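You operate a simulated robot arm through the tools that you are given. There is no shell and no other tool.

You run a simulated robot arm. Do the job below in one go: nothing can be reset, and whatever is moved stays where it is left.

## Task
Run the feeder, bring the belt to the ticket's speed, test the print and stop.
Fine: one start; one test while it runs, and it must print SHARP.

It is judged by the outcome, as a careful person would: the job done as asked, and still so three seconds after it is handed in. It fails if anything else is knocked over, pushed out of place, dropped, spilled or broken.

## Robot
A 7-joint arm with a two-finger parallel gripper, fixed in place. Base frame: the origin is at the foot of the arm, x ahead of it, y to its left, z up. Lengths are in mm, angles in rad, forces in N, time in s.
Its first joint turns from -2.897 to 2.897 rad. Payload 3.43 kg.
The TCP is the grasp point between the finger pads, 30 mm short of the fingertips. In the tool frame z runs along the fingers and y along their closing line. Largest opening 94 mm; finger width 28, thickness 10; the body of the gripper, 50 by 96 mm, starts 55 mm behind the TCP.
Orientation is that of the tool frame in the base frame, as a unit quaternion [w, x, y, z]. With the fingers straight down and closing along the base's y, the tool's x points along the base's -x, its y along +y and its z along -z.

## Interface
- The arm moves only by the tool servo_tool. Its argument "rows" is a list of rows, each a list of 7 numbers: the shift along the base's x, y, z in m, then the turn, a rotation vector about the base's x, y, z in rad, then the gripper command, from -1 (fully open) to 1 (shut), values between in proportion. In form: [[x, y, z, wx, wy, wz, grip], ...]. A call has 1 to 20 rows; each row shifts and turns the commanded pose from where the row before left it. A row lasts 0.2 s, in which the tool goes at most 50 mm and 0.15 rad; a call with a longer step from one row to the next is refused whole, and so is a gripper value outside its range. Where a pose cannot be reached the arm comes as near as it can. A force on the tool above 40 N (or 10 N above the force at the start of the call, whichever is more), or a blocked arm, ends the call early, and 0.2 s more pass. The fingers move at their own pace (about 45 mm/s each) and stop on an object; they squeeze with about 45 N. The grip force told is the motor's: it shows also when the fingers shut on nothing. Time passes only in rows, and 0.2 s behind the last, so rows that do not move let the fingers close. The reply holds the time, the measured pose of the TCP, the force on the tool along the base axes, the opening and the grip force, in the units named above and with some noise, with the torque about the TCP (base axes, N m) and any sound that the robot's microphone picked up.
- Cameras (640 x 400 px; columns grow to the right, rows downward): "scene" is fixed at [400.2, -649.8, 1294.7]; the picture's right is [0.99, 0.14, 0.00], its down [0.12, -0.87, -0.47] and it looks along [-0.06, 0.47, -0.88] (base axes); focal length 214 px, centre (320, 200). "wrist" rides on the gripper at [76, 14, -103] in the tool frame; the picture's right is [-0.18, 0.98, 0.00], its down [-0.75, -0.14, -0.64] and it looks along [-0.63, -0.12, 0.77] (tool axes); focal length 243 px, centre (320, 200). There is no depth. A picture from a camera that has moved, and an enlarged one, comes with that camera's place and axes in the base frame and with its lens.
- capture(camera): a new picture of that camera. No time passes.
- lift_body(by): slides the trunk up (or, below 0, down) by that many mm; the arm rides with it, the base frame stays. It gives what a move gives, with no picture.
- enlarge(camera, box): a new picture of the part [left, top, right, bottom] of that camera's present view, enlarged. No time passes.
- sign_off(): hands the job in; it is judged then, once.

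Nothing tells you positions but the pictures and the camera data. Unless the task says otherwise, let go and move clear before handing in.

The tools are called by a JSON object that holds its "method" and its "body". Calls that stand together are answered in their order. servo_tool: Moves the arm, as the interface text tells. Its arguments: {"type":"object","properties":{"rows":{"type":"array"}},"required":["rows"]} The other tools are called the same way: lift_body (by) slides the trunk up or down; capture (camera) takes a picture; enlarge (camera, box) takes an enlarged picture of a part of a camera's view; sign_off () hands the job in.

At the start:

```text
t: 0.0
position: [197.4, -376.0, 1059.2]
tcp_rot: [-0.001, 0.0, 1.0, 0.001]
ft_force: [-0.3, -1.3, -0.2]
torque: [0.01, -0.01, 0.02]
finger_gap: 93.9
finger_force: 0.1
trunk travel left (down, up): [-225.0, 265.0]
```

scene: 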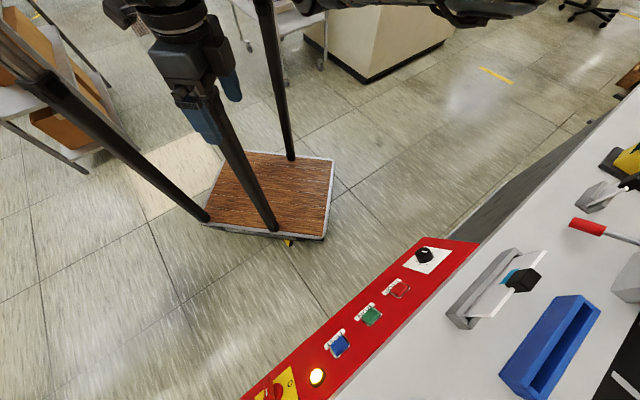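
wrist: 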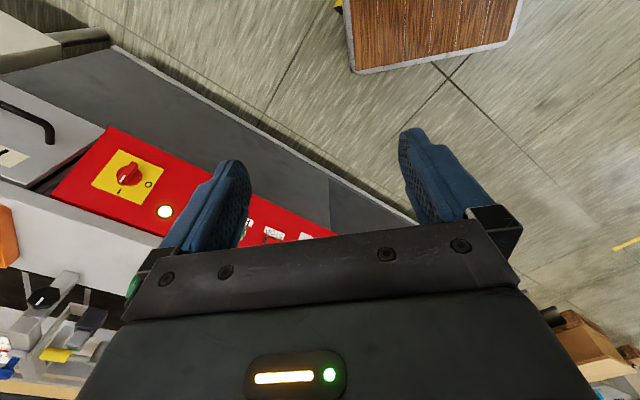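

I see a machine with a red control strip (selector/main switch, lamp, blue, green and red buttons, a knob) on the right of the scene view. I'll look closer before moving anything.

{"method": "enlarge", "body": {"camera": "scene", "box": [240, 220, 480, 400]}}

{"method": "enlarge", "body": {"camera": "scene", "box": [440, 100, 640, 400]}}

{"method": "enlarge", "body": {"camera": "wrist", "box": [0, 80, 340, 400]}}

```text
2.22 times, centred on (360, 310) of scene
camera zoom: at [400.2, -649.8, 1294.7], right [0.99, 0.14, 0.0], down [0.12, -0.87, -0.47], along [-0.06, 0.47, -0.88], focal length 477 px, centre (231, -44)
```

zoom: 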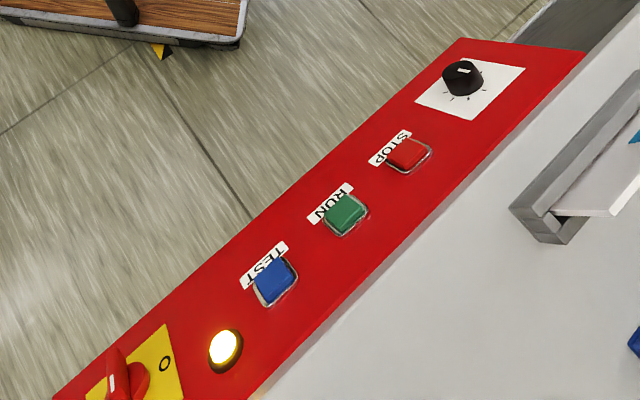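

```text
1.33 times, centred on (540, 250) of scene
camera zoom: at [400.2, -649.8, 1294.7], right [0.99, 0.14, 0.0], down [0.12, -0.87, -0.47], along [-0.06, 0.47, -0.88], focal length 286 px, centre (27, 133)
```

zoom: 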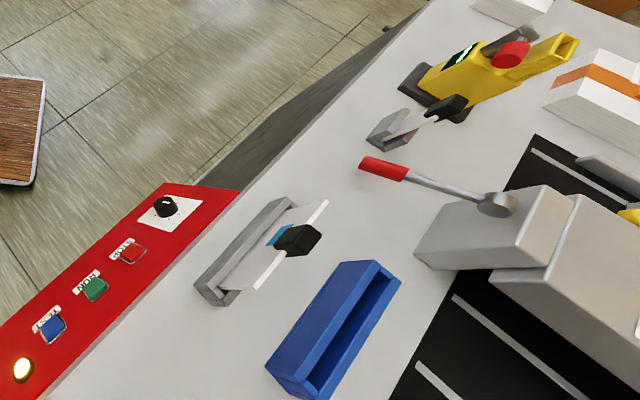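

```text
1.25 times, centred on (170, 240) of wrist
camera zoom: at [122.9, -360.7, 1162.0], right [0.18, 0.98, 0.0], down [0.75, -0.14, 0.64], along [0.63, -0.12, -0.77], focal length 303 px, centre (508, 150)
```

zoom: 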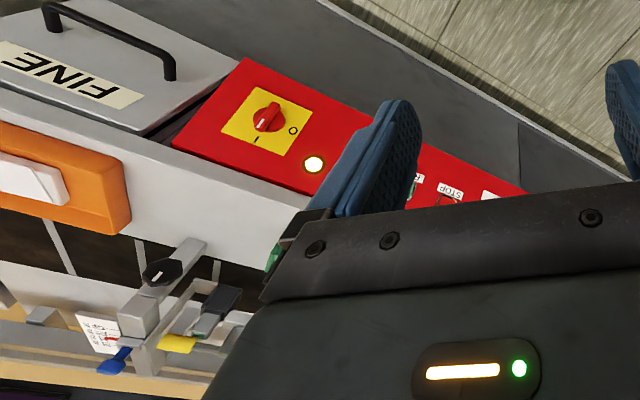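

The panel has a main switch (I/O), a lamp, TEST, RUN and STOP buttons and a speed knob. Other parts sit behind it: a FINE-labelled lid, a lever, gauges and a possible ticket. I'll turn the wrist camera towards the machine while staying high, so I can find the ticket.

{"method": "servo_tool", "body": {"rows": [[0, 0, 0.02, 0, 0, -0.13, -1], [0, 0, 0.02, 0, 0, -0.13, -1], [0, 0, 0.02, 0, 0, -0.13, -1], [0, 0, 0.02, 0, 0, -0.13, -1], [0, 0, 0.02, 0, 0, -0.13, -1], [0, 0, 0.0, 0, 0, -0.13, -1]]}}

{"method": "capture", "body": {"camera": "wrist"}}

{"method": "capture", "body": {"camera": "scene"}}

```text
t: 1.4
position: [197.2, -376.3, 1160.3]
tcp_rot: [0.0, 0.381, 0.924, 0.0]
ft_force: [-6.0, -9.2, -6.9]
torque: [0.49, -0.95, 0.84]
finger_gap: 94.0
finger_force: 0.0
trunk travel left (down, up): [-225.0, 265.0]
```

```text
taken
camera wrist: at [155.0, -311.5, 1262.5], right [0.82, 0.57, 0.0], down [0.44, -0.63, 0.64], along [0.36, -0.53, -0.77], focal length 243 px, centre (320, 200)
```

wrist: 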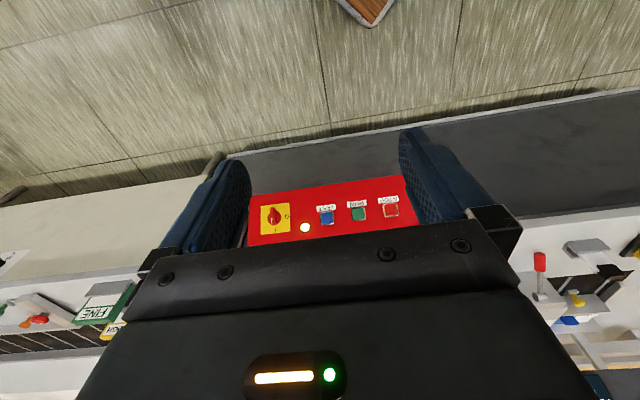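

```text
taken
```

scene: 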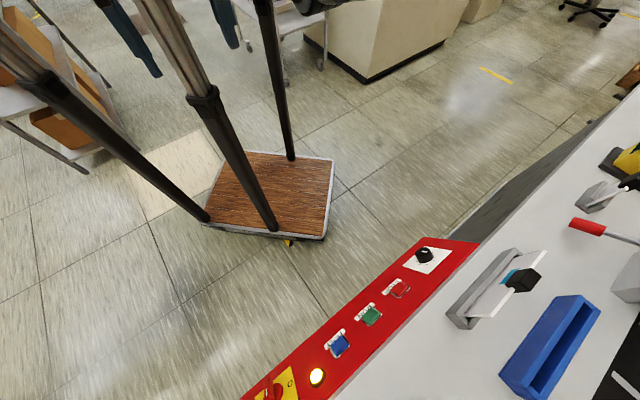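

The gripper hides the lower half of the wrist view, but FINE and yellow plates show at the left. I'll zoom on both sides.

{"method": "enlarge", "body": {"camera": "wrist", "box": [0, 240, 160, 380]}}

{"method": "enlarge", "body": {"camera": "wrist", "box": [500, 220, 640, 390]}}

{"method": "enlarge", "body": {"camera": "wrist", "box": [230, 160, 430, 260]}}

```text
2.86 times, centred on (80, 310) of wrist
camera zoom: at [155.0, -311.5, 1262.5], right [0.82, 0.57, 0.0], down [0.44, -0.63, 0.64], along [0.36, -0.53, -0.77], focal length 693 px, centre (1006, -114)
```

zoom: 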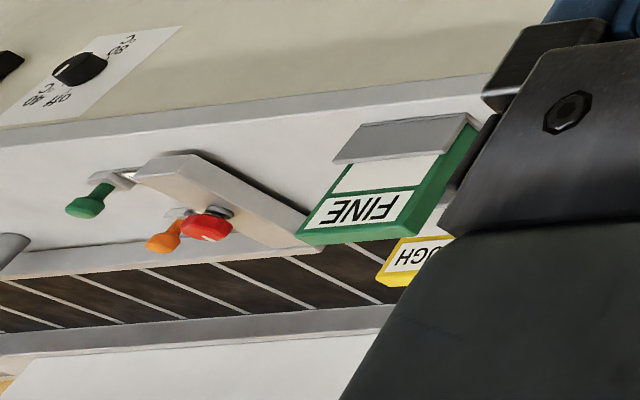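

```text
2.35 times, centred on (570, 305) of wrist
camera zoom: at [155.0, -311.5, 1262.5], right [0.82, 0.57, 0.0], down [0.44, -0.63, 0.64], along [0.36, -0.53, -0.77], focal length 571 px, centre (-268, -47)
```

zoom: 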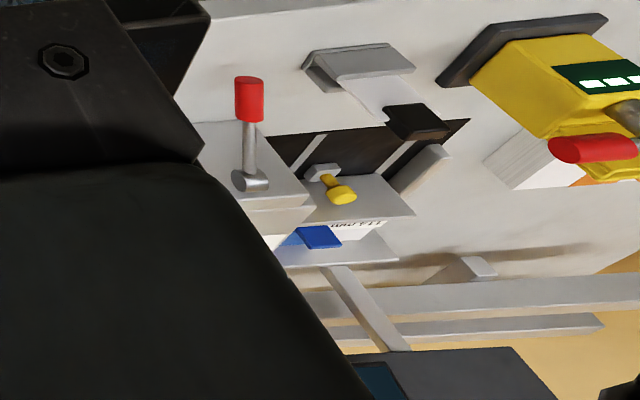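

```text
3.20 times, centred on (330, 210) of wrist
camera zoom: at [155.0, -311.5, 1262.5], right [0.82, 0.57, 0.0], down [0.44, -0.63, 0.64], along [0.36, -0.53, -0.77], focal length 776 px, centre (288, 168)
```

zoom: 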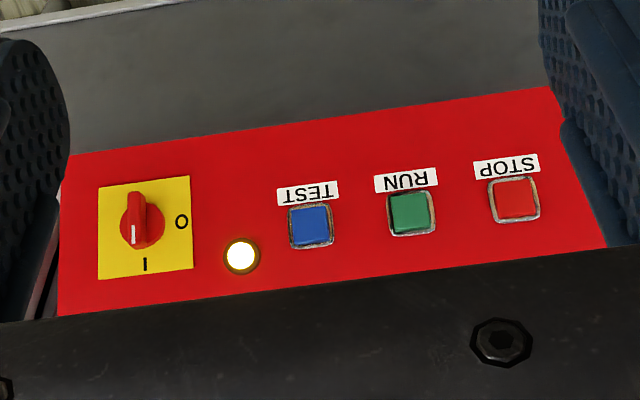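

The tray plates read FINE (green) and ROUGH (yellow), and there are levers, knobs and gauge-like parts. I'll tilt the tool outward so the camera sees the rest of the machine top.

{"method": "servo_tool", "body": {"rows": [[0, 0, 0.0, -0.09, -0.09, 0, -1], [0, 0, 0.0, -0.09, -0.09, 0, -1], [0, 0, 0.0, -0.09, -0.09, 0, -1], [0, 0, 0.0, -0.09, -0.09, 0, -1], [0, 0, 0.0, -0.09, -0.09, 0, -1], [0, 0, 0, 0, 0, 0, -1]]}}

{"method": "capture", "body": {"camera": "wrist"}}

```text
t: 2.8
position: [211.8, -394.5, 1161.3]
tcp_rot: [0.256, 0.323, 0.904, -0.11]
ft_force: [0.5, 0.4, 0.0]
torque: [0.01, 0.03, 0.01]
finger_gap: 94.0
finger_force: 0.1
trunk travel left (down, up): [-225.0, 265.0]
```

```text
taken
camera wrist: at [131.9, -305.9, 1207.1], right [0.75, 0.66, 0.07], down [0.15, -0.27, 0.95], along [0.64, -0.7, -0.31], focal length 243 px, centre (320, 200)
```

wrist: 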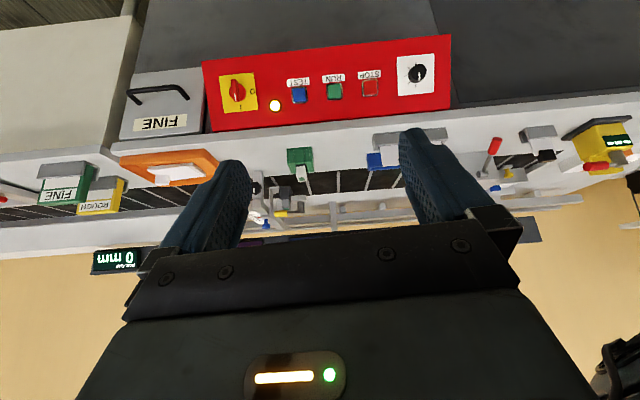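

Now a green display reading "0 …" shows at the left, and the whole row of machine parts is visible. I'll zoom in on each part.

{"method": "enlarge", "body": {"camera": "wrist", "box": [80, 230, 160, 280]}}

{"method": "enlarge", "body": {"camera": "wrist", "box": [0, 130, 180, 240]}}

{"method": "enlarge", "body": {"camera": "wrist", "box": [230, 120, 410, 240]}}

{"method": "enlarge", "body": {"camera": "wrist", "box": [450, 90, 640, 250]}}

{"method": "enlarge", "body": {"camera": "wrist", "box": [110, 30, 470, 200]}}

```text
8.00 times, centred on (120, 255) of wrist
camera zoom: at [131.9, -305.9, 1207.1], right [0.75, 0.66, 0.07], down [0.15, -0.27, 0.95], along [0.64, -0.7, -0.31], focal length 1941 px, centre (1920, -240)
```

zoom: 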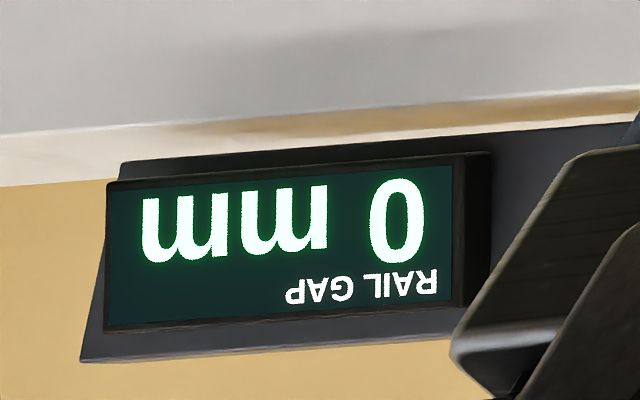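

```text
3.56 times, centred on (90, 185) of wrist
camera zoom: at [131.9, -305.9, 1207.1], right [0.75, 0.66, 0.07], down [0.15, -0.27, 0.95], along [0.64, -0.7, -0.31], focal length 863 px, centre (1138, 253)
```

zoom: 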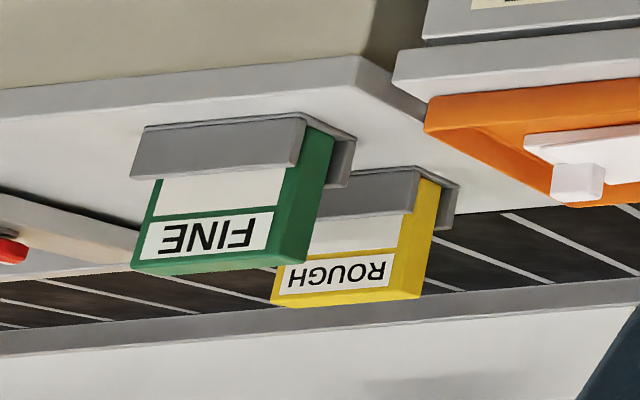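

```text
3.33 times, centred on (320, 180) of wrist
camera zoom: at [131.9, -305.9, 1207.1], right [0.75, 0.66, 0.07], down [0.15, -0.27, 0.95], along [0.64, -0.7, -0.31], focal length 809 px, centre (320, 267)
```

zoom: 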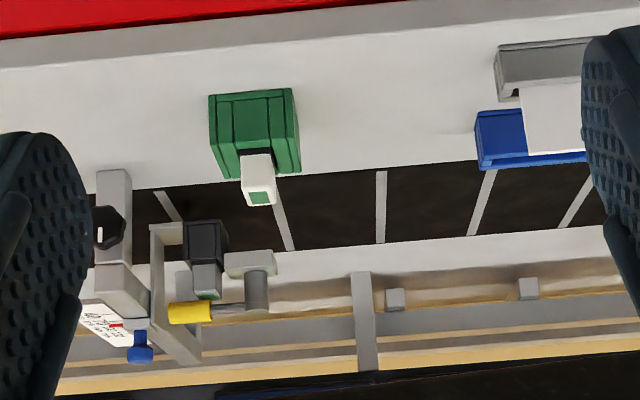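

```text
2.50 times, centred on (545, 170) of wrist
camera zoom: at [131.9, -305.9, 1207.1], right [0.75, 0.66, 0.07], down [0.15, -0.27, 0.95], along [0.64, -0.7, -0.31], focal length 606 px, centre (-242, 275)
```

zoom: 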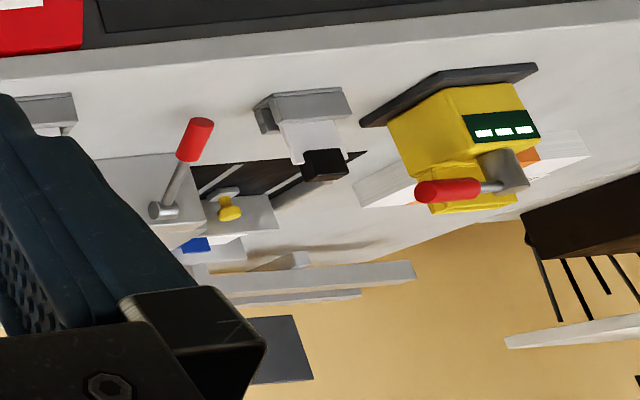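

```text
1.78 times, centred on (290, 115) of wrist
camera zoom: at [131.9, -305.9, 1207.1], right [0.75, 0.66, 0.07], down [0.15, -0.27, 0.95], along [0.64, -0.7, -0.31], focal length 431 px, centre (373, 351)
```

zoom: 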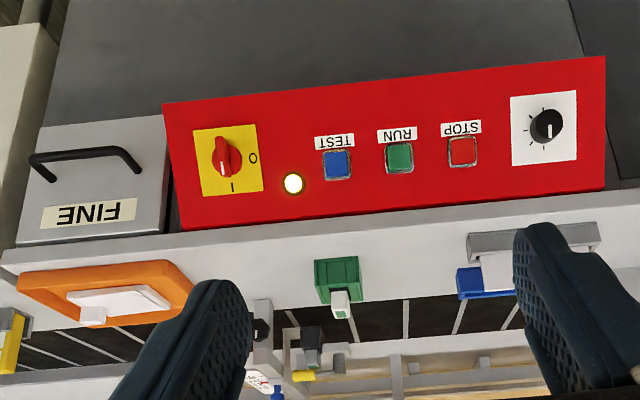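

The display is a RAIL GAP readout, so the ticket and the belt-speed readout must be elsewhere. I'll move higher and forward to look down onto the machine bed.

{"method": "servo_tool", "body": {"rows": [[0.03, -0.03, 0.02, 0, 0, 0, -1], [0.03, -0.03, 0.02, 0, 0, 0, -1], [0.03, -0.03, 0.02, 0, 0, 0, -1], [0.03, -0.03, 0.02, 0, 0, 0, -1], [0.03, -0.03, 0.02, 0, 0, 0, -1], [0.03, -0.03, 0.02, 0, 0, 0, -1], [0, 0, 0, 0, 0, 0, -1]]}}

{"method": "capture", "body": {"camera": "wrist"}}

{"method": "capture", "body": {"camera": "scene"}}

```text
t: 4.4
position: [384.6, -558.1, 1262.8]
tcp_rot: [0.267, 0.362, 0.885, -0.117]
ft_force: [0.5, 0.2, 0.0]
torque: [0.02, 0.0, -0.01]
finger_gap: 93.9
finger_force: 0.2
trunk travel left (down, up): [-225.0, 265.0]
```

```text
taken
camera wrist: at [310.9, -462.9, 1304.5], right [0.8, 0.59, 0.09], down [0.1, -0.28, 0.95], along [0.59, -0.76, -0.28], focal length 243 px, centre (320, 200)
```

wrist: 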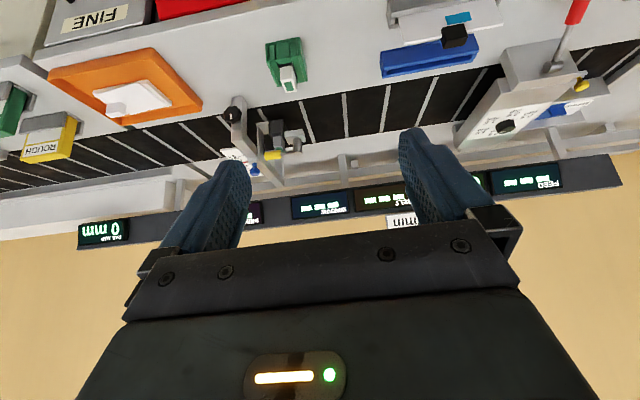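

```text
taken
```

scene: 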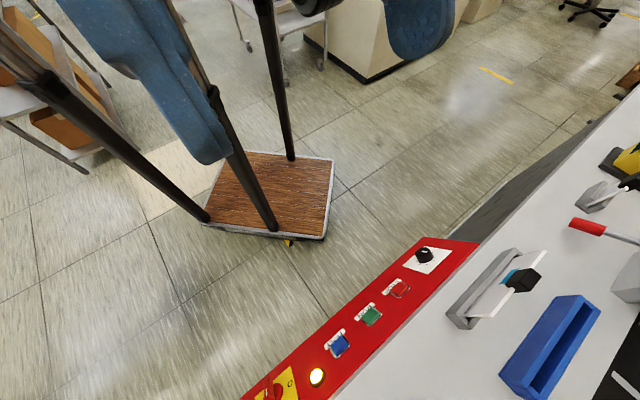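

A row of displays runs along the back of the machine, with a printed label that ends "min". I'll zoom in on the displays and on the card that looks like a ticket.

{"method": "enlarge", "body": {"camera": "wrist", "box": [280, 180, 420, 240]}}

{"method": "enlarge", "body": {"camera": "wrist", "box": [460, 60, 640, 200]}}

{"method": "enlarge", "body": {"camera": "wrist", "box": [200, 80, 320, 200]}}

{"method": "enlarge", "body": {"camera": "wrist", "box": [240, 0, 520, 140]}}

{"method": "enlarge", "body": {"camera": "wrist", "box": [0, 0, 220, 180]}}

```text
4.57 times, centred on (350, 210) of wrist
camera zoom: at [310.9, -462.9, 1304.5], right [0.8, 0.59, 0.09], down [0.1, -0.28, 0.95], along [0.59, -0.76, -0.28], focal length 1109 px, centre (183, 154)
```

zoom: 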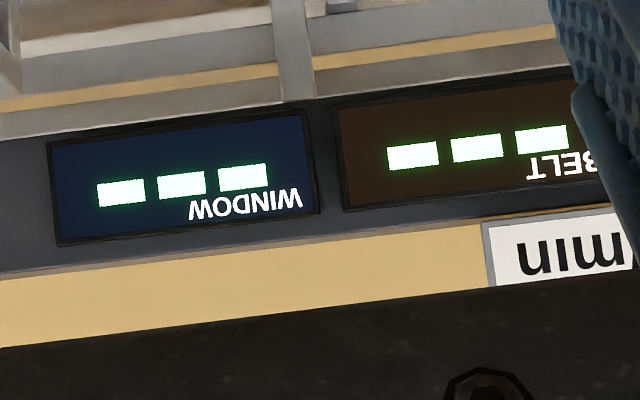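

```text
2.86 times, centred on (550, 130) of wrist
camera zoom: at [310.9, -462.9, 1304.5], right [0.8, 0.59, 0.09], down [0.1, -0.28, 0.95], along [0.59, -0.76, -0.28], focal length 693 px, centre (-337, 400)
```

zoom: 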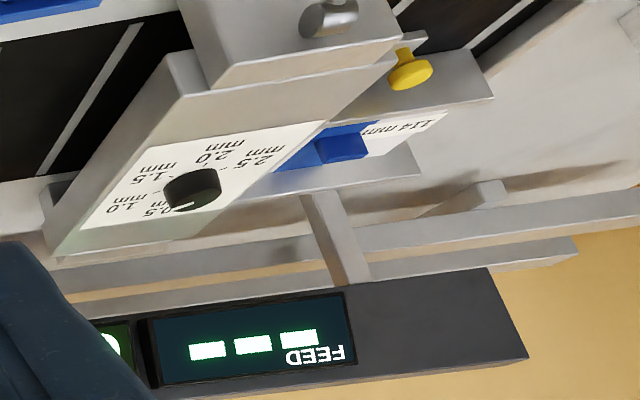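

```text
3.33 times, centred on (260, 140) of wrist
camera zoom: at [310.9, -462.9, 1304.5], right [0.8, 0.59, 0.09], down [0.1, -0.28, 0.95], along [0.59, -0.76, -0.28], focal length 809 px, centre (520, 400)
```

zoom: 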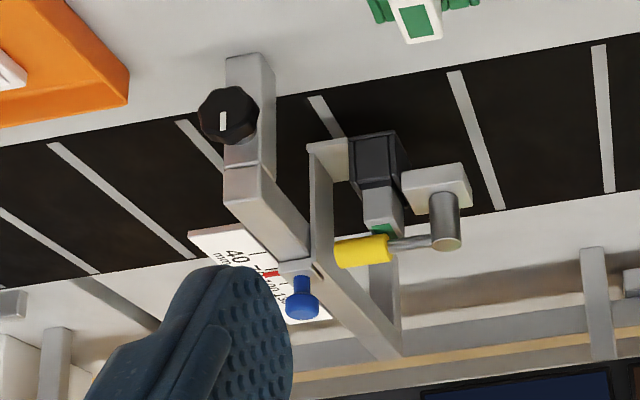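

```text
2.29 times, centred on (380, 70) of wrist
camera zoom: at [310.9, -462.9, 1304.5], right [0.8, 0.59, 0.09], down [0.1, -0.28, 0.95], along [0.59, -0.76, -0.28], focal length 555 px, centre (183, 497)
```

zoom: 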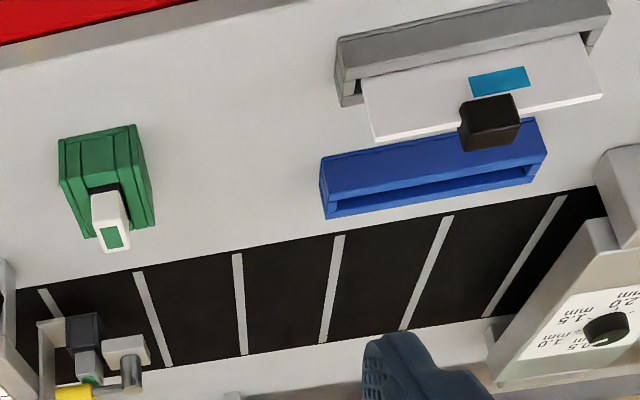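

```text
2.22 times, centred on (110, 90) of wrist
camera zoom: at [310.9, -462.9, 1304.5], right [0.8, 0.59, 0.09], down [0.1, -0.28, 0.95], along [0.59, -0.76, -0.28], focal length 539 px, centre (787, 444)
```

zoom: 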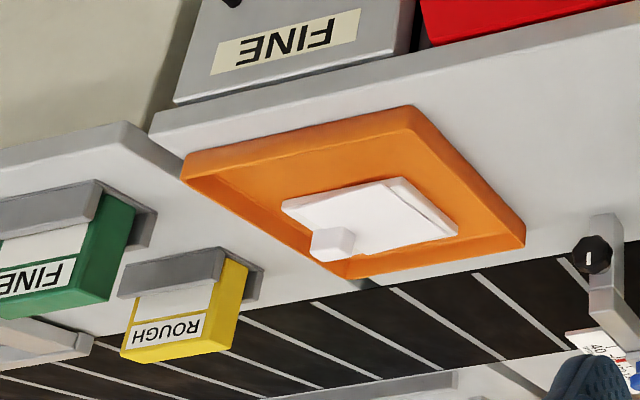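

The displays include RAIL GAP, WINDOW, BELT and FEED, and the ticket on the wall ends in "/min". I'll tilt up further to read the ticket and displays.

{"method": "servo_tool", "body": {"rows": [[0, 0, 0.0, -0.09, -0.09, 0, -1], [0, 0, 0.0, -0.09, -0.09, 0, -1], [0, 0, 0.0, -0.09, -0.09, 0, -1], [0, 0, 0, 0, 0, 0, -1]]}}

{"method": "capture", "body": {"camera": "wrist"}}

```text
t: 5.4
position: [384.6, -560.2, 1261.9]
tcp_rot: [0.43, 0.333, 0.819, -0.183]
ft_force: [-0.6, -0.7, -0.1]
torque: [-0.05, 0.01, 0.0]
finger_gap: 94.2
finger_force: 0.0
trunk travel left (down, up): [-225.0, 265.0]
```

```text
taken
camera wrist: at [304.9, -458.9, 1256.1], right [0.77, 0.63, 0.14], down [-0.17, -0.02, 0.99], along [0.62, -0.78, 0.09], focal length 243 px, centre (320, 200)
```

wrist: 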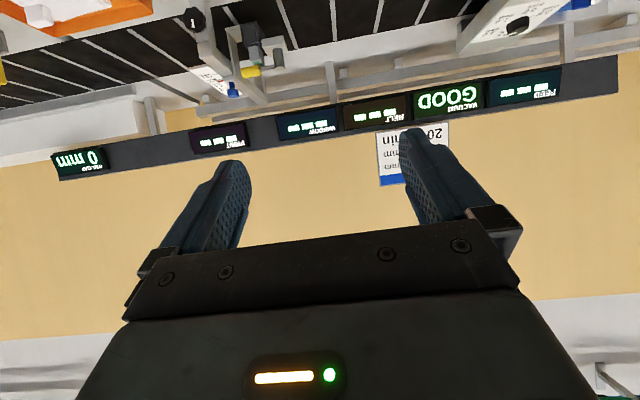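

The ticket is half hidden behind a finger, so I'll yaw slightly to uncover it.

{"method": "servo_tool", "body": {"rows": [[0, 0, 0.0, 0, 0, 0.13, -1], [0, 0, 0.0, 0, 0, 0.13, -1], [0, 0, 0, 0, 0, 0, -1]]}}

{"method": "capture", "body": {"camera": "wrist"}}

{"method": "enlarge", "body": {"camera": "wrist", "box": [240, 60, 400, 200]}}

```text
t: 6.2
position: [389.3, -564.1, 1255.9]
tcp_rot: [0.45, 0.228, 0.855, -0.12]
ft_force: [1.2, 0.5, 1.1]
torque: [-0.01, 0.01, 0.0]
finger_gap: 93.8
finger_force: 0.0
out of reach, approached as far as the arm can: row 2
trunk travel left (down, up): [-225.0, 265.0]
```

```text
taken
camera wrist: at [287.7, -487.8, 1251.3], right [0.58, 0.8, 0.15], down [-0.16, -0.07, 0.98], along [0.8, -0.6, 0.09], focal length 243 px, centre (320, 200)
```

wrist: 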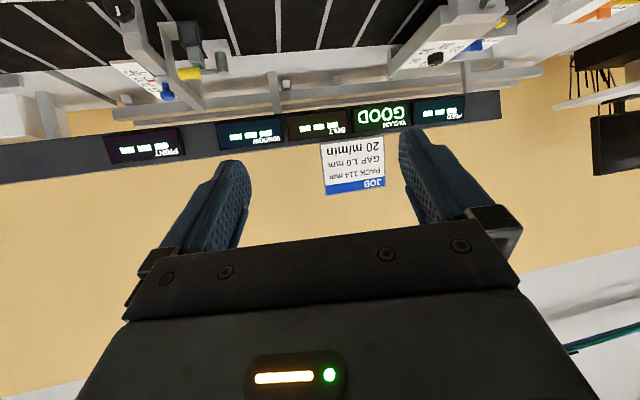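

```text
2.86 times, centred on (320, 130) of wrist
camera zoom: at [287.7, -487.8, 1251.3], right [0.58, 0.8, 0.15], down [-0.16, -0.07, 0.98], along [0.8, -0.6, 0.09], focal length 693 px, centre (320, 400)
```

zoom: 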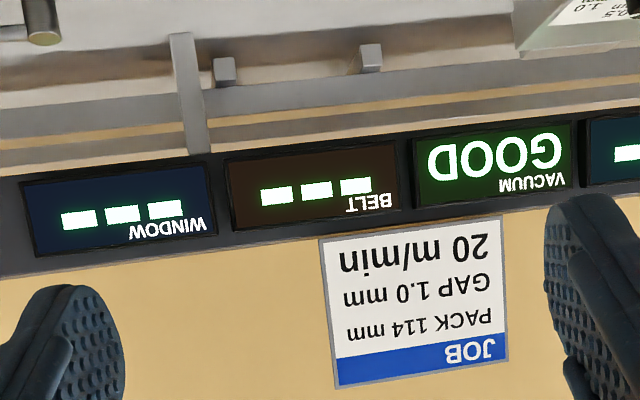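

The ticket reads JOB: PACK 114 mm, GAP 1.0 mm, 20 m/min. VACUUM shows GOOD and BELT shows "---" because it isn't running. I'll check the present settings before starting anything.

{"method": "enlarge", "body": {"camera": "wrist", "box": [380, 0, 540, 100]}}

{"method": "enlarge", "body": {"camera": "wrist", "box": [90, 0, 250, 110]}}

{"method": "enlarge", "body": {"camera": "wrist", "box": [400, 80, 520, 150]}}

{"method": "enlarge", "body": {"camera": "wrist", "box": [90, 110, 210, 180]}}

```text
4.00 times, centred on (460, 50) of wrist
camera zoom: at [287.7, -487.8, 1251.3], right [0.58, 0.8, 0.15], down [-0.16, -0.07, 0.98], along [0.8, -0.6, 0.09], focal length 970 px, centre (-240, 800)
```

zoom: 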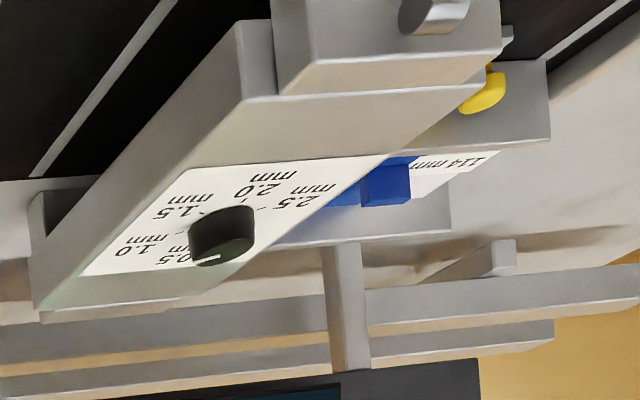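

```text
3.64 times, centred on (170, 55) of wrist
camera zoom: at [287.7, -487.8, 1251.3], right [0.58, 0.8, 0.15], down [-0.16, -0.07, 0.98], along [0.8, -0.6, 0.09], focal length 882 px, centre (866, 727)
```

zoom: 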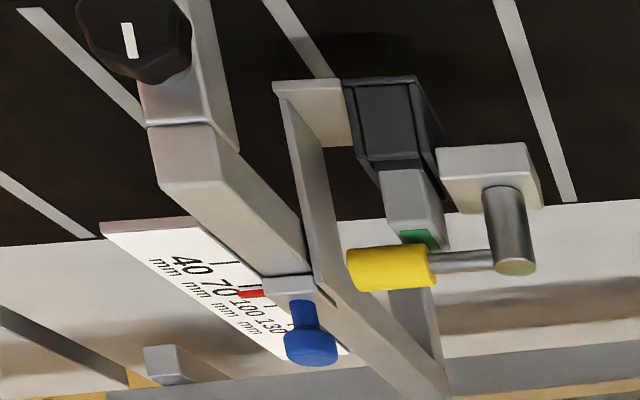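

```text
5.33 times, centred on (460, 115) of wrist
camera zoom: at [287.7, -487.8, 1251.3], right [0.58, 0.8, 0.15], down [-0.16, -0.07, 0.98], along [0.8, -0.6, 0.09], focal length 1294 px, centre (-427, 653)
```

zoom: 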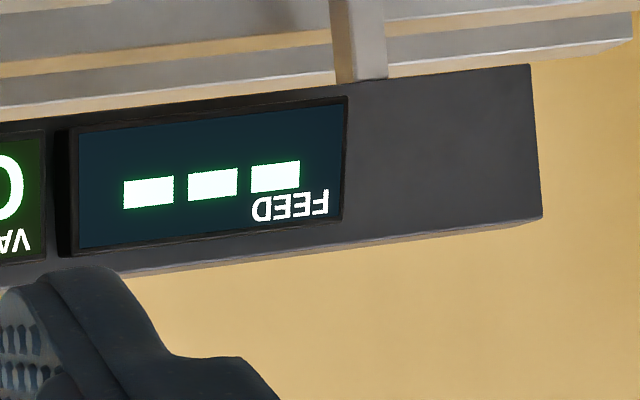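

```text
5.33 times, centred on (150, 145) of wrist
camera zoom: at [287.7, -487.8, 1251.3], right [0.58, 0.8, 0.15], down [-0.16, -0.07, 0.98], along [0.8, -0.6, 0.09], focal length 1294 px, centre (1227, 493)
```

zoom: 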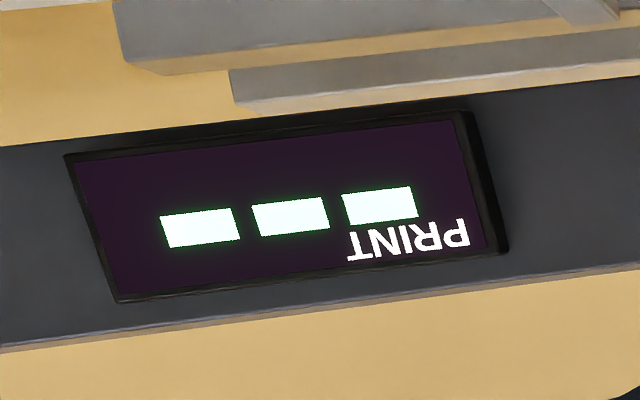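

All of the bed settings are well beyond the arm's reach, so only the panel is mine to work: RUN, TEST, STOP and the speed knob at about [640, -477]. I'll straighten the tool and move above the panel for a close look at the knob and buttons.

{"method": "servo_tool", "body": {"rows": [[0.0176, 0.0155, -0.03, 0.0603, 0.105, 0, -1], [0.0176, 0.0155, -0.03, 0.0603, 0.105, 0, -1], [0.0176, 0.0155, -0.03, 0.0603, 0.105, 0, -1], [0.0176, 0.0155, -0.03, 0.0603, 0.105, 0, -1], [0.0176, 0.0155, -0.03, 0.0603, 0.105, 0, -1], [0.0176, 0.0155, -0.03, 0.0603, 0.105, 0, -1], [0.0176, 0.0155, -0.03, 0.0603, 0.105, 0, -1], [0.0176, 0.0155, -0.03, 0.0603, 0.105, 0, -1], [0, 0, 0, 0, 0, -0.13, -1], [0, 0, 0, 0, 0, -0.13, -1], [0, 0, 0, 0, 0, 0, -1]]}}

{"method": "capture", "body": {"camera": "wrist"}}

{"method": "capture", "body": {"camera": "scene"}}

```text
t: 8.6
position: [522.8, -438.3, 1034.4]
tcp_rot: [0.022, 0.38, 0.925, -0.011]
ft_force: [-0.5, -0.8, 0.3]
torque: [0.0, 0.0, 0.01]
finger_gap: 93.9
finger_force: 0.1
trunk travel left (down, up): [-225.0, 265.0]
```

```text
taken
camera wrist: at [477.1, -369.4, 1133.4], right [0.82, 0.57, 0.0], down [0.42, -0.6, 0.68], along [0.39, -0.56, -0.73], focal length 243 px, centre (320, 200)
```

wrist: 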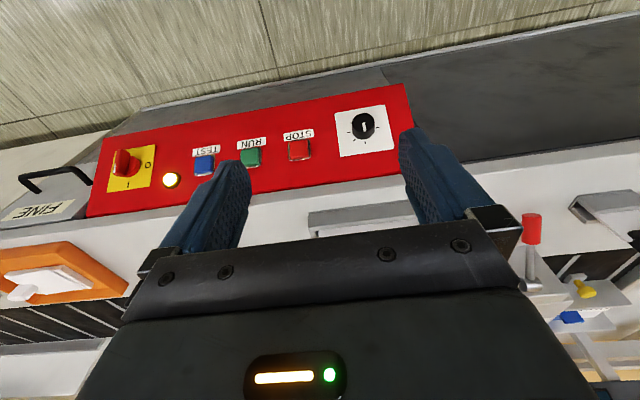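

```text
taken
```

scene: 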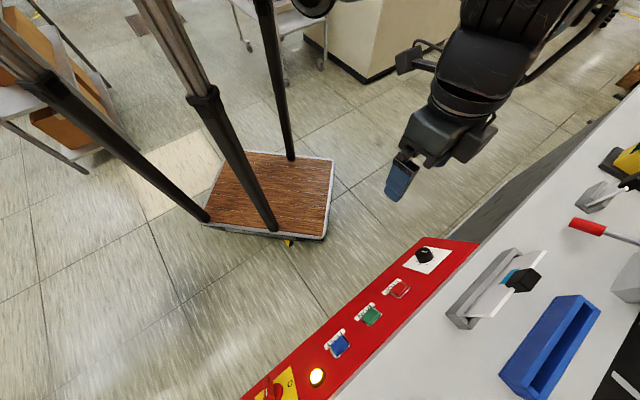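

{"method": "enlarge", "body": {"camera": "wrist", "box": [320, 90, 410, 170]}}

{"method": "enlarge", "body": {"camera": "wrist", "box": [80, 100, 330, 220]}}

{"method": "enlarge", "body": {"camera": "scene", "box": [380, 225, 480, 310]}}

```text
5.00 times, centred on (365, 130) of wrist
camera zoom: at [477.1, -369.4, 1133.4], right [0.82, 0.57, 0.0], down [0.42, -0.6, 0.68], along [0.39, -0.56, -0.73], focal length 1213 px, centre (95, 550)
```

zoom: 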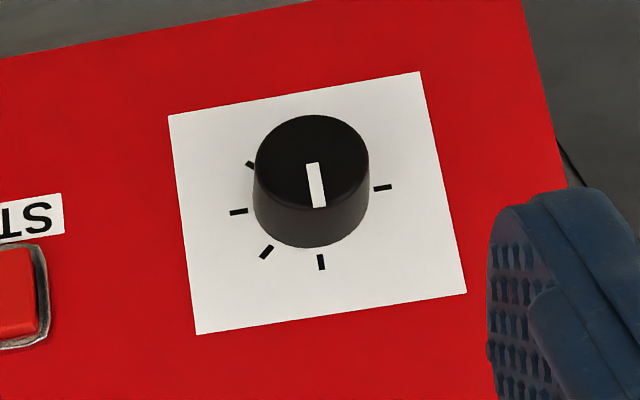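

```text
2.56 times, centred on (205, 160) of wrist
camera zoom: at [477.1, -369.4, 1133.4], right [0.82, 0.57, 0.0], down [0.42, -0.6, 0.68], along [0.39, -0.56, -0.73], focal length 621 px, centre (614, 302)
```

zoom: 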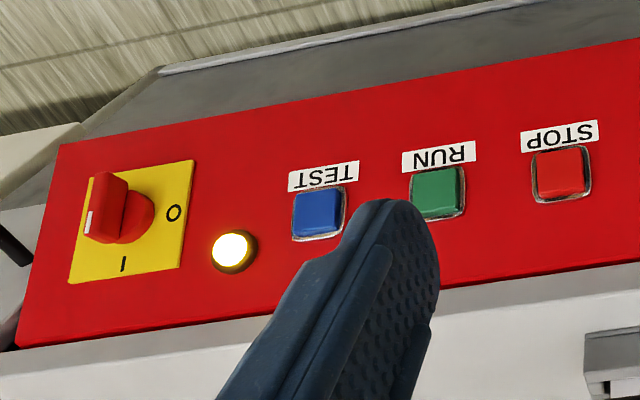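

```text
4.71 times, centred on (430, 268) of scene
camera zoom: at [400.2, -649.8, 1294.7], right [0.99, 0.14, 0.0], down [0.12, -0.87, -0.47], along [-0.06, 0.47, -0.88], focal length 1009 px, centre (-198, -118)
```

zoom: 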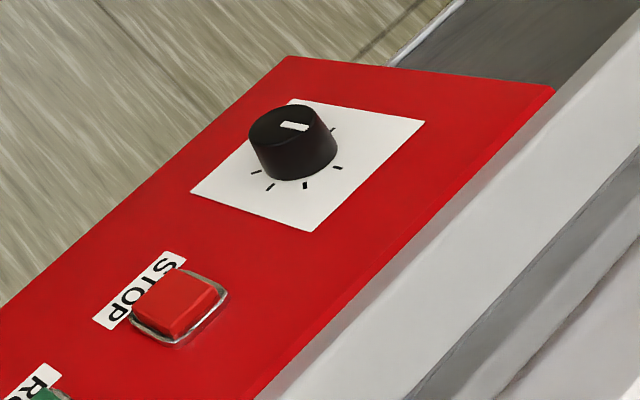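

The panel is not flat: triangulating the knob plate shows it slopes about 60° and faces the robot, with its normal near [-0.61, 0.61, 0.5]. RUN is near [512, -634, 770], STOP near [575, -572, 770], TEST near [449, -696, 770], and the knob plate centre near [649, -488, 750]. I'll tilt the tool onto that normal, close the fingers and stand off in front of RUN.

{"method": "servo_tool", "body": {"rows": [[-0.0114, -0.0145, -0.0249, -0.0882, -0.0882, 0, 1], [-0.0114, -0.0145, -0.0249, -0.0882, -0.0882, 0, 1], [-0.0114, -0.0145, -0.0249, -0.0882, -0.0882, 0, 1], [-0.0114, -0.0145, -0.0249, -0.0882, -0.0882, 0, 1], [-0.0114, -0.0145, -0.0249, -0.0882, -0.0882, 0, 1], [-0.0114, -0.0145, -0.0249, -0.0882, -0.0882, 0, 1], [-0.0114, -0.0145, -0.0249, -0.0882, -0.0882, 0, 1], [-0.0114, -0.0145, -0.0249, -0.0882, -0.0882, 0, 1], [0, 0, 0, 0, 0, 0, 1]]}}

{"method": "capture", "body": {"camera": "wrist"}}

{"method": "capture", "body": {"camera": "scene"}}

```text
t: 10.6
position: [431.7, -553.5, 836.0]
tcp_rot: [0.46, 0.33, 0.801, -0.195]
ft_force: [-0.3, 0.0, -0.6]
torque: [-0.01, -0.01, 0.02]
finger_gap: 0.0
finger_force: 32.9
trunk travel left (down, up): [-225.0, 265.0]
```

```text
taken
camera wrist: at [352.1, -451.6, 821.4], right [0.76, 0.63, 0.15], down [-0.22, 0.03, 0.97], along [0.61, -0.78, 0.17], focal length 243 px, centre (320, 200)
```

wrist: 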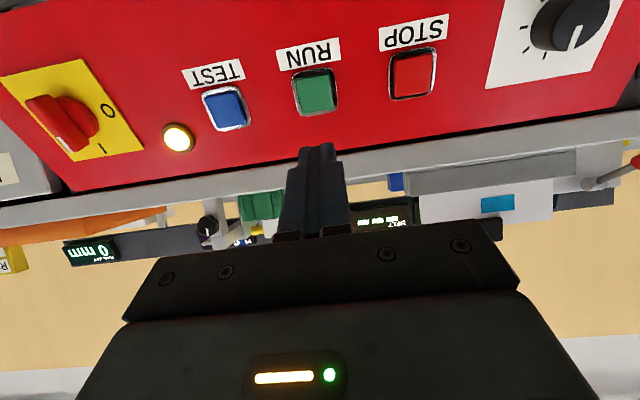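

```text
taken
```

scene: 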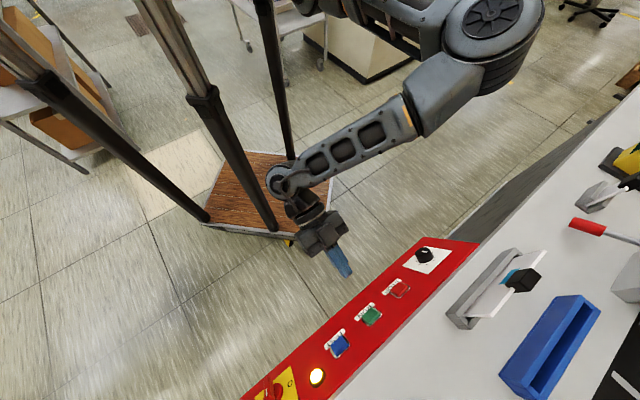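

I'm in front of RUN with the tool nearly normal to the panel. I'll zoom in to correct the aim before pressing.

{"method": "enlarge", "body": {"camera": "wrist", "box": [180, 0, 460, 175]}}

{"method": "enlarge", "body": {"camera": "scene", "box": [310, 240, 470, 360]}}

```text
2.29 times, centred on (320, 88) of wrist
camera zoom: at [352.1, -451.6, 821.4], right [0.76, 0.63, 0.15], down [-0.22, 0.03, 0.97], along [0.61, -0.78, 0.17], focal length 555 px, centre (320, 457)
```

zoom: 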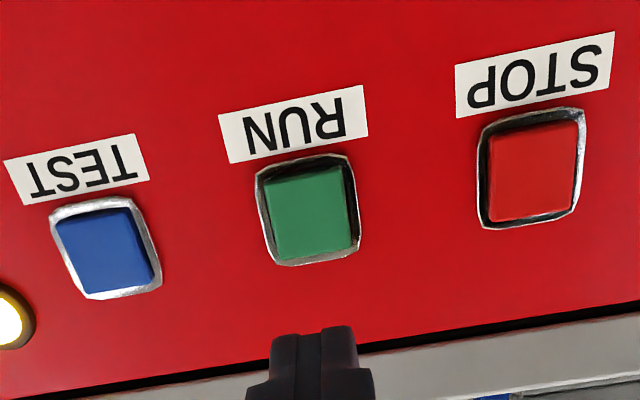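

```text
3.33 times, centred on (390, 300) of scene
camera zoom: at [400.2, -649.8, 1294.7], right [0.99, 0.14, 0.0], down [0.12, -0.87, -0.47], along [-0.06, 0.47, -0.88], focal length 715 px, centre (87, -133)
```

zoom: 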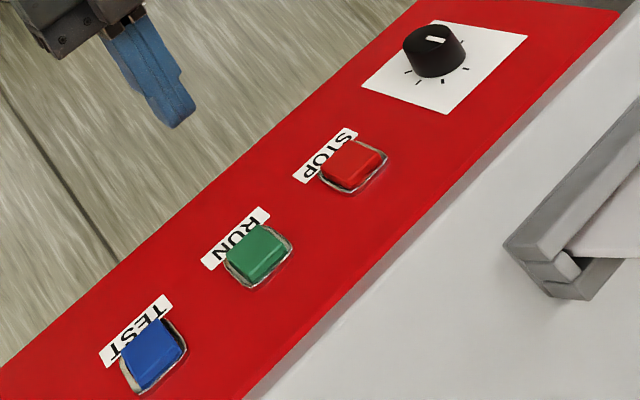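

The rays agree on RUN at about [512, -634, 763], so I need to go 8 mm further down the slope. I'll correct and close to about 15 mm short of the button.

{"method": "servo_tool", "body": {"rows": [[-0.0036, 0.0021, -0.0069, 0, 0, 0, 1], [0.0206, -0.0208, -0.017, 0, 0, 0, 1], [0.0206, -0.0208, -0.017, 0, 0, 0, 1], [0.0104, -0.0105, -0.0085, 0, 0, 0, 1], [0, 0, 0, 0, 0, 0, 1]]}}

{"method": "enlarge", "body": {"camera": "wrist", "box": [220, 30, 420, 175]}}

{"method": "enlarge", "body": {"camera": "scene", "box": [310, 250, 430, 340]}}

```text
t: 11.8
position: [478.9, -602.5, 788.1]
tcp_rot: [0.461, 0.33, 0.8, -0.195]
ft_force: [0.2, 0.3, -0.7]
torque: [-0.01, 0.0, 0.0]
finger_gap: 0.0
finger_force: 31.9
trunk travel left (down, up): [-225.0, 265.0]
```

```text
2.76 times, centred on (320, 102) of wrist
camera zoom: at [400.9, -502.3, 772.7], right [0.76, 0.63, 0.15], down [-0.22, 0.03, 0.97], along [0.61, -0.78, 0.16], focal length 669 px, centre (320, 469)
```

zoom: 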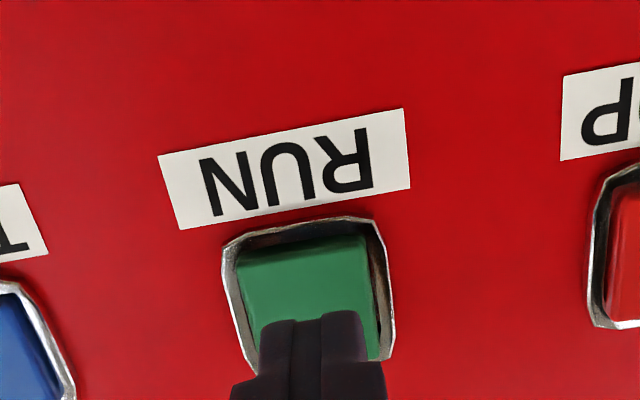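

```text
4.44 times, centred on (370, 295) of scene
camera zoom: at [400.2, -649.8, 1294.7], right [0.99, 0.14, 0.0], down [0.12, -0.87, -0.47], along [-0.06, 0.47, -0.88], focal length 953 px, centre (98, -222)
```

zoom: 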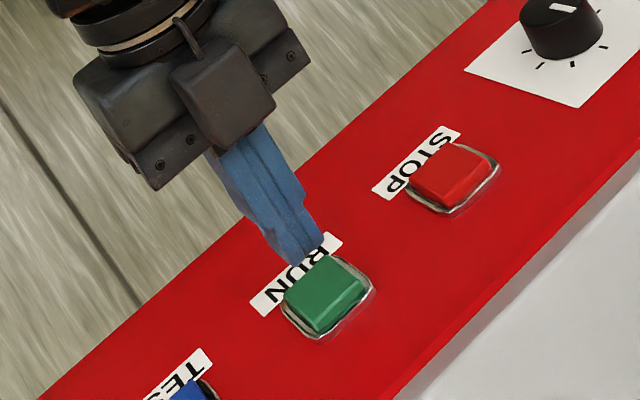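

The tip lines up with RUN and is about 20 mm off the face. I'll creep in and watch the force.

{"method": "servo_tool", "body": {"rows": [[0.0024, -0.0025, -0.002, 0, 0, 0, 1], [0.0024, -0.0025, -0.002, 0, 0, 0, 1], [0.0024, -0.0025, -0.002, 0, 0, 0, 1], [0.0012, -0.00125, -0.001, 0, 0, 0, 1], [0.0012, -0.00125, -0.001, 0, 0, 0, 1], [0.0012, -0.00125, -0.001, 0, 0, 0, 1]]}}

{"method": "enlarge", "body": {"camera": "wrist", "box": [220, 30, 420, 175]}}

{"method": "enlarge", "body": {"camera": "scene", "box": [310, 250, 430, 340]}}

```text
t: 13.2
position: [491.7, -612.6, 778.5]
tcp_rot: [0.46, 0.331, 0.8, -0.196]
ft_force: [0.6, 0.2, -0.7]
torque: [-0.02, 0.01, 0.0]
finger_gap: 0.1
finger_force: 32.8
trunk travel left (down, up): [-225.0, 265.0]
```

```text
2.76 times, centred on (320, 102) of wrist
camera zoom: at [412.2, -512.9, 763.1], right [0.76, 0.63, 0.15], down [-0.22, 0.03, 0.97], along [0.61, -0.78, 0.16], focal length 669 px, centre (320, 469)
```

zoom: 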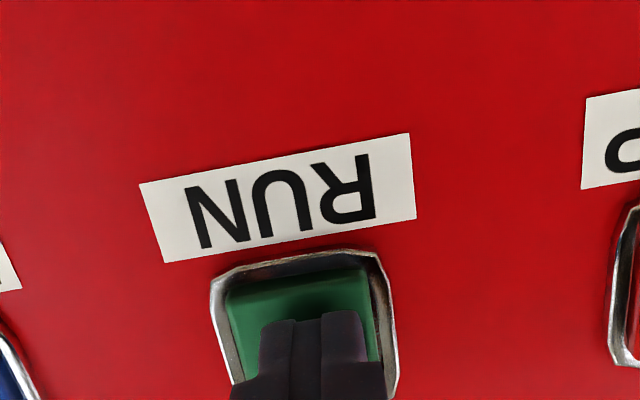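

```text
4.44 times, centred on (370, 295) of scene
camera zoom: at [400.2, -649.8, 1294.7], right [0.99, 0.14, 0.0], down [0.12, -0.87, -0.47], along [-0.06, 0.47, -0.88], focal length 953 px, centre (98, -222)
```

zoom: 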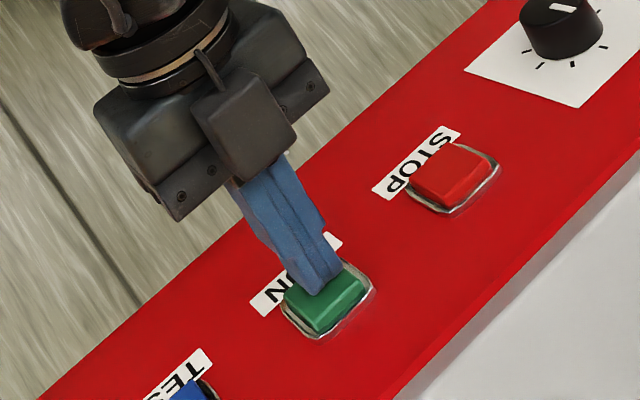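

No contact yet and the alignment is still good. I'll continue in 2 mm steps.

{"method": "servo_tool", "body": {"rows": [[0.0012, -0.00125, -0.001, 0, 0, 0, 1], [0.0012, -0.00125, -0.001, 0, 0, 0, 1], [0.0012, -0.00125, -0.001, 0, 0, 0, 1]]}}

{"method": "enlarge", "body": {"camera": "wrist", "box": [220, 30, 420, 175]}}

```text
t: 14.0
position: [494.4, -617.9, 776.2]
tcp_rot: [0.46, 0.33, 0.801, -0.195]
ft_force: [0.1, 1.4, 1.9]
torque: [-0.05, -0.03, 0.01]
finger_gap: 0.2
finger_force: 33.4
trunk travel left (down, up): [-225.0, 265.0]
heard: click
```

```text
2.76 times, centred on (320, 102) of wrist
camera zoom: at [415.8, -516.3, 759.9], right [0.76, 0.63, 0.15], down [-0.22, 0.03, 0.97], along [0.61, -0.78, 0.16], focal length 669 px, centre (320, 469)
```

zoom: 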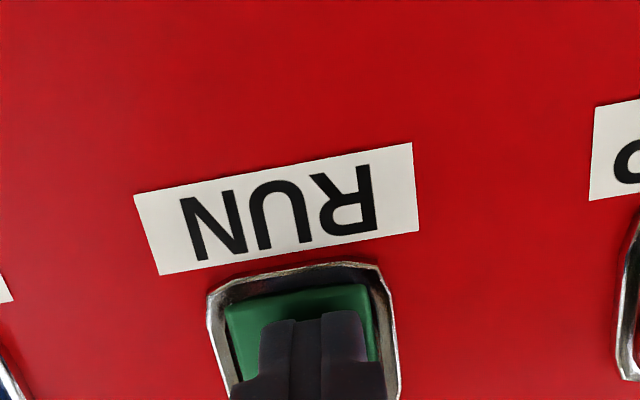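

A click came with a light force, so RUN was pressed. I'll back straight off and look at the displays.

{"method": "servo_tool", "body": {"rows": [[-0.0061, 0.0062, 0.005, 0, 0, 0, 1], [-0.0182, 0.0185, 0.015, 0, 0, 0, 1], [-0.0182, 0.0185, 0.015, 0, 0, 0, 1], [-0.0182, 0.0185, 0.015, 0, 0, 0, 1], [0, 0, 0, 0, 0, 0, 1]]}}

{"method": "capture", "body": {"camera": "wrist"}}

{"method": "capture", "body": {"camera": "scene"}}

```text
t: 15.2
position: [434.1, -555.5, 823.6]
tcp_rot: [0.461, 0.329, 0.801, -0.195]
ft_force: [0.0, 0.5, -0.1]
torque: [-0.04, -0.01, 0.04]
finger_gap: 0.2
finger_force: 32.8
trunk travel left (down, up): [-225.0, 265.0]
```

```text
taken
camera wrist: at [356.0, -454.3, 809.4], right [0.76, 0.63, 0.15], down [-0.22, 0.03, 0.97], along [0.61, -0.78, 0.16], focal length 243 px, centre (320, 200)
```

wrist: 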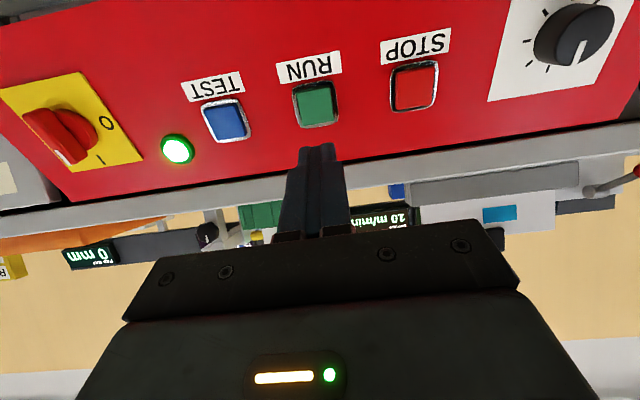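

```text
taken
```

scene: 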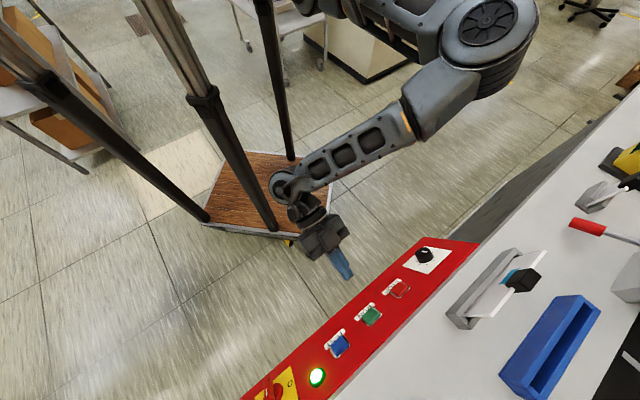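

The lamp has turned green and BELT now shows a reading. I'll zoom in to read it.

{"method": "enlarge", "body": {"camera": "wrist", "box": [340, 200, 420, 240]}}

{"method": "enlarge", "body": {"camera": "wrist", "box": [480, 0, 640, 110]}}

```text
8.00 times, centred on (380, 220) of wrist
camera zoom: at [356.0, -454.3, 809.4], right [0.76, 0.63, 0.15], down [-0.22, 0.03, 0.97], along [0.61, -0.78, 0.16], focal length 1941 px, centre (-160, 40)
```

zoom: 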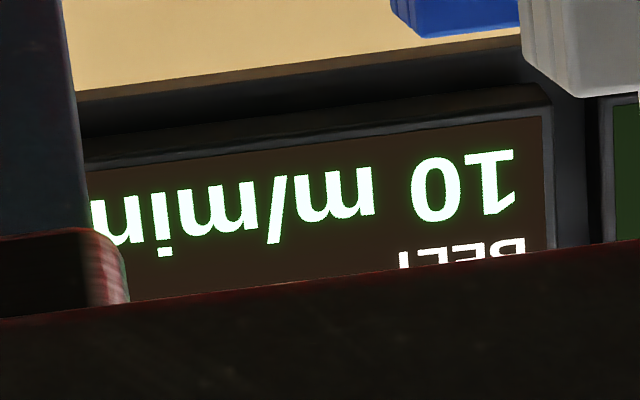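

```text
3.64 times, centred on (560, 55) of wrist
camera zoom: at [356.0, -454.3, 809.4], right [0.76, 0.63, 0.15], down [-0.22, 0.03, 0.97], along [0.61, -0.78, 0.16], focal length 882 px, centre (-553, 727)
```

zoom: 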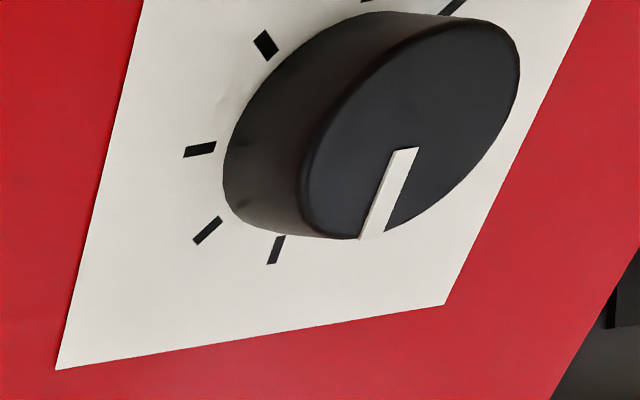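

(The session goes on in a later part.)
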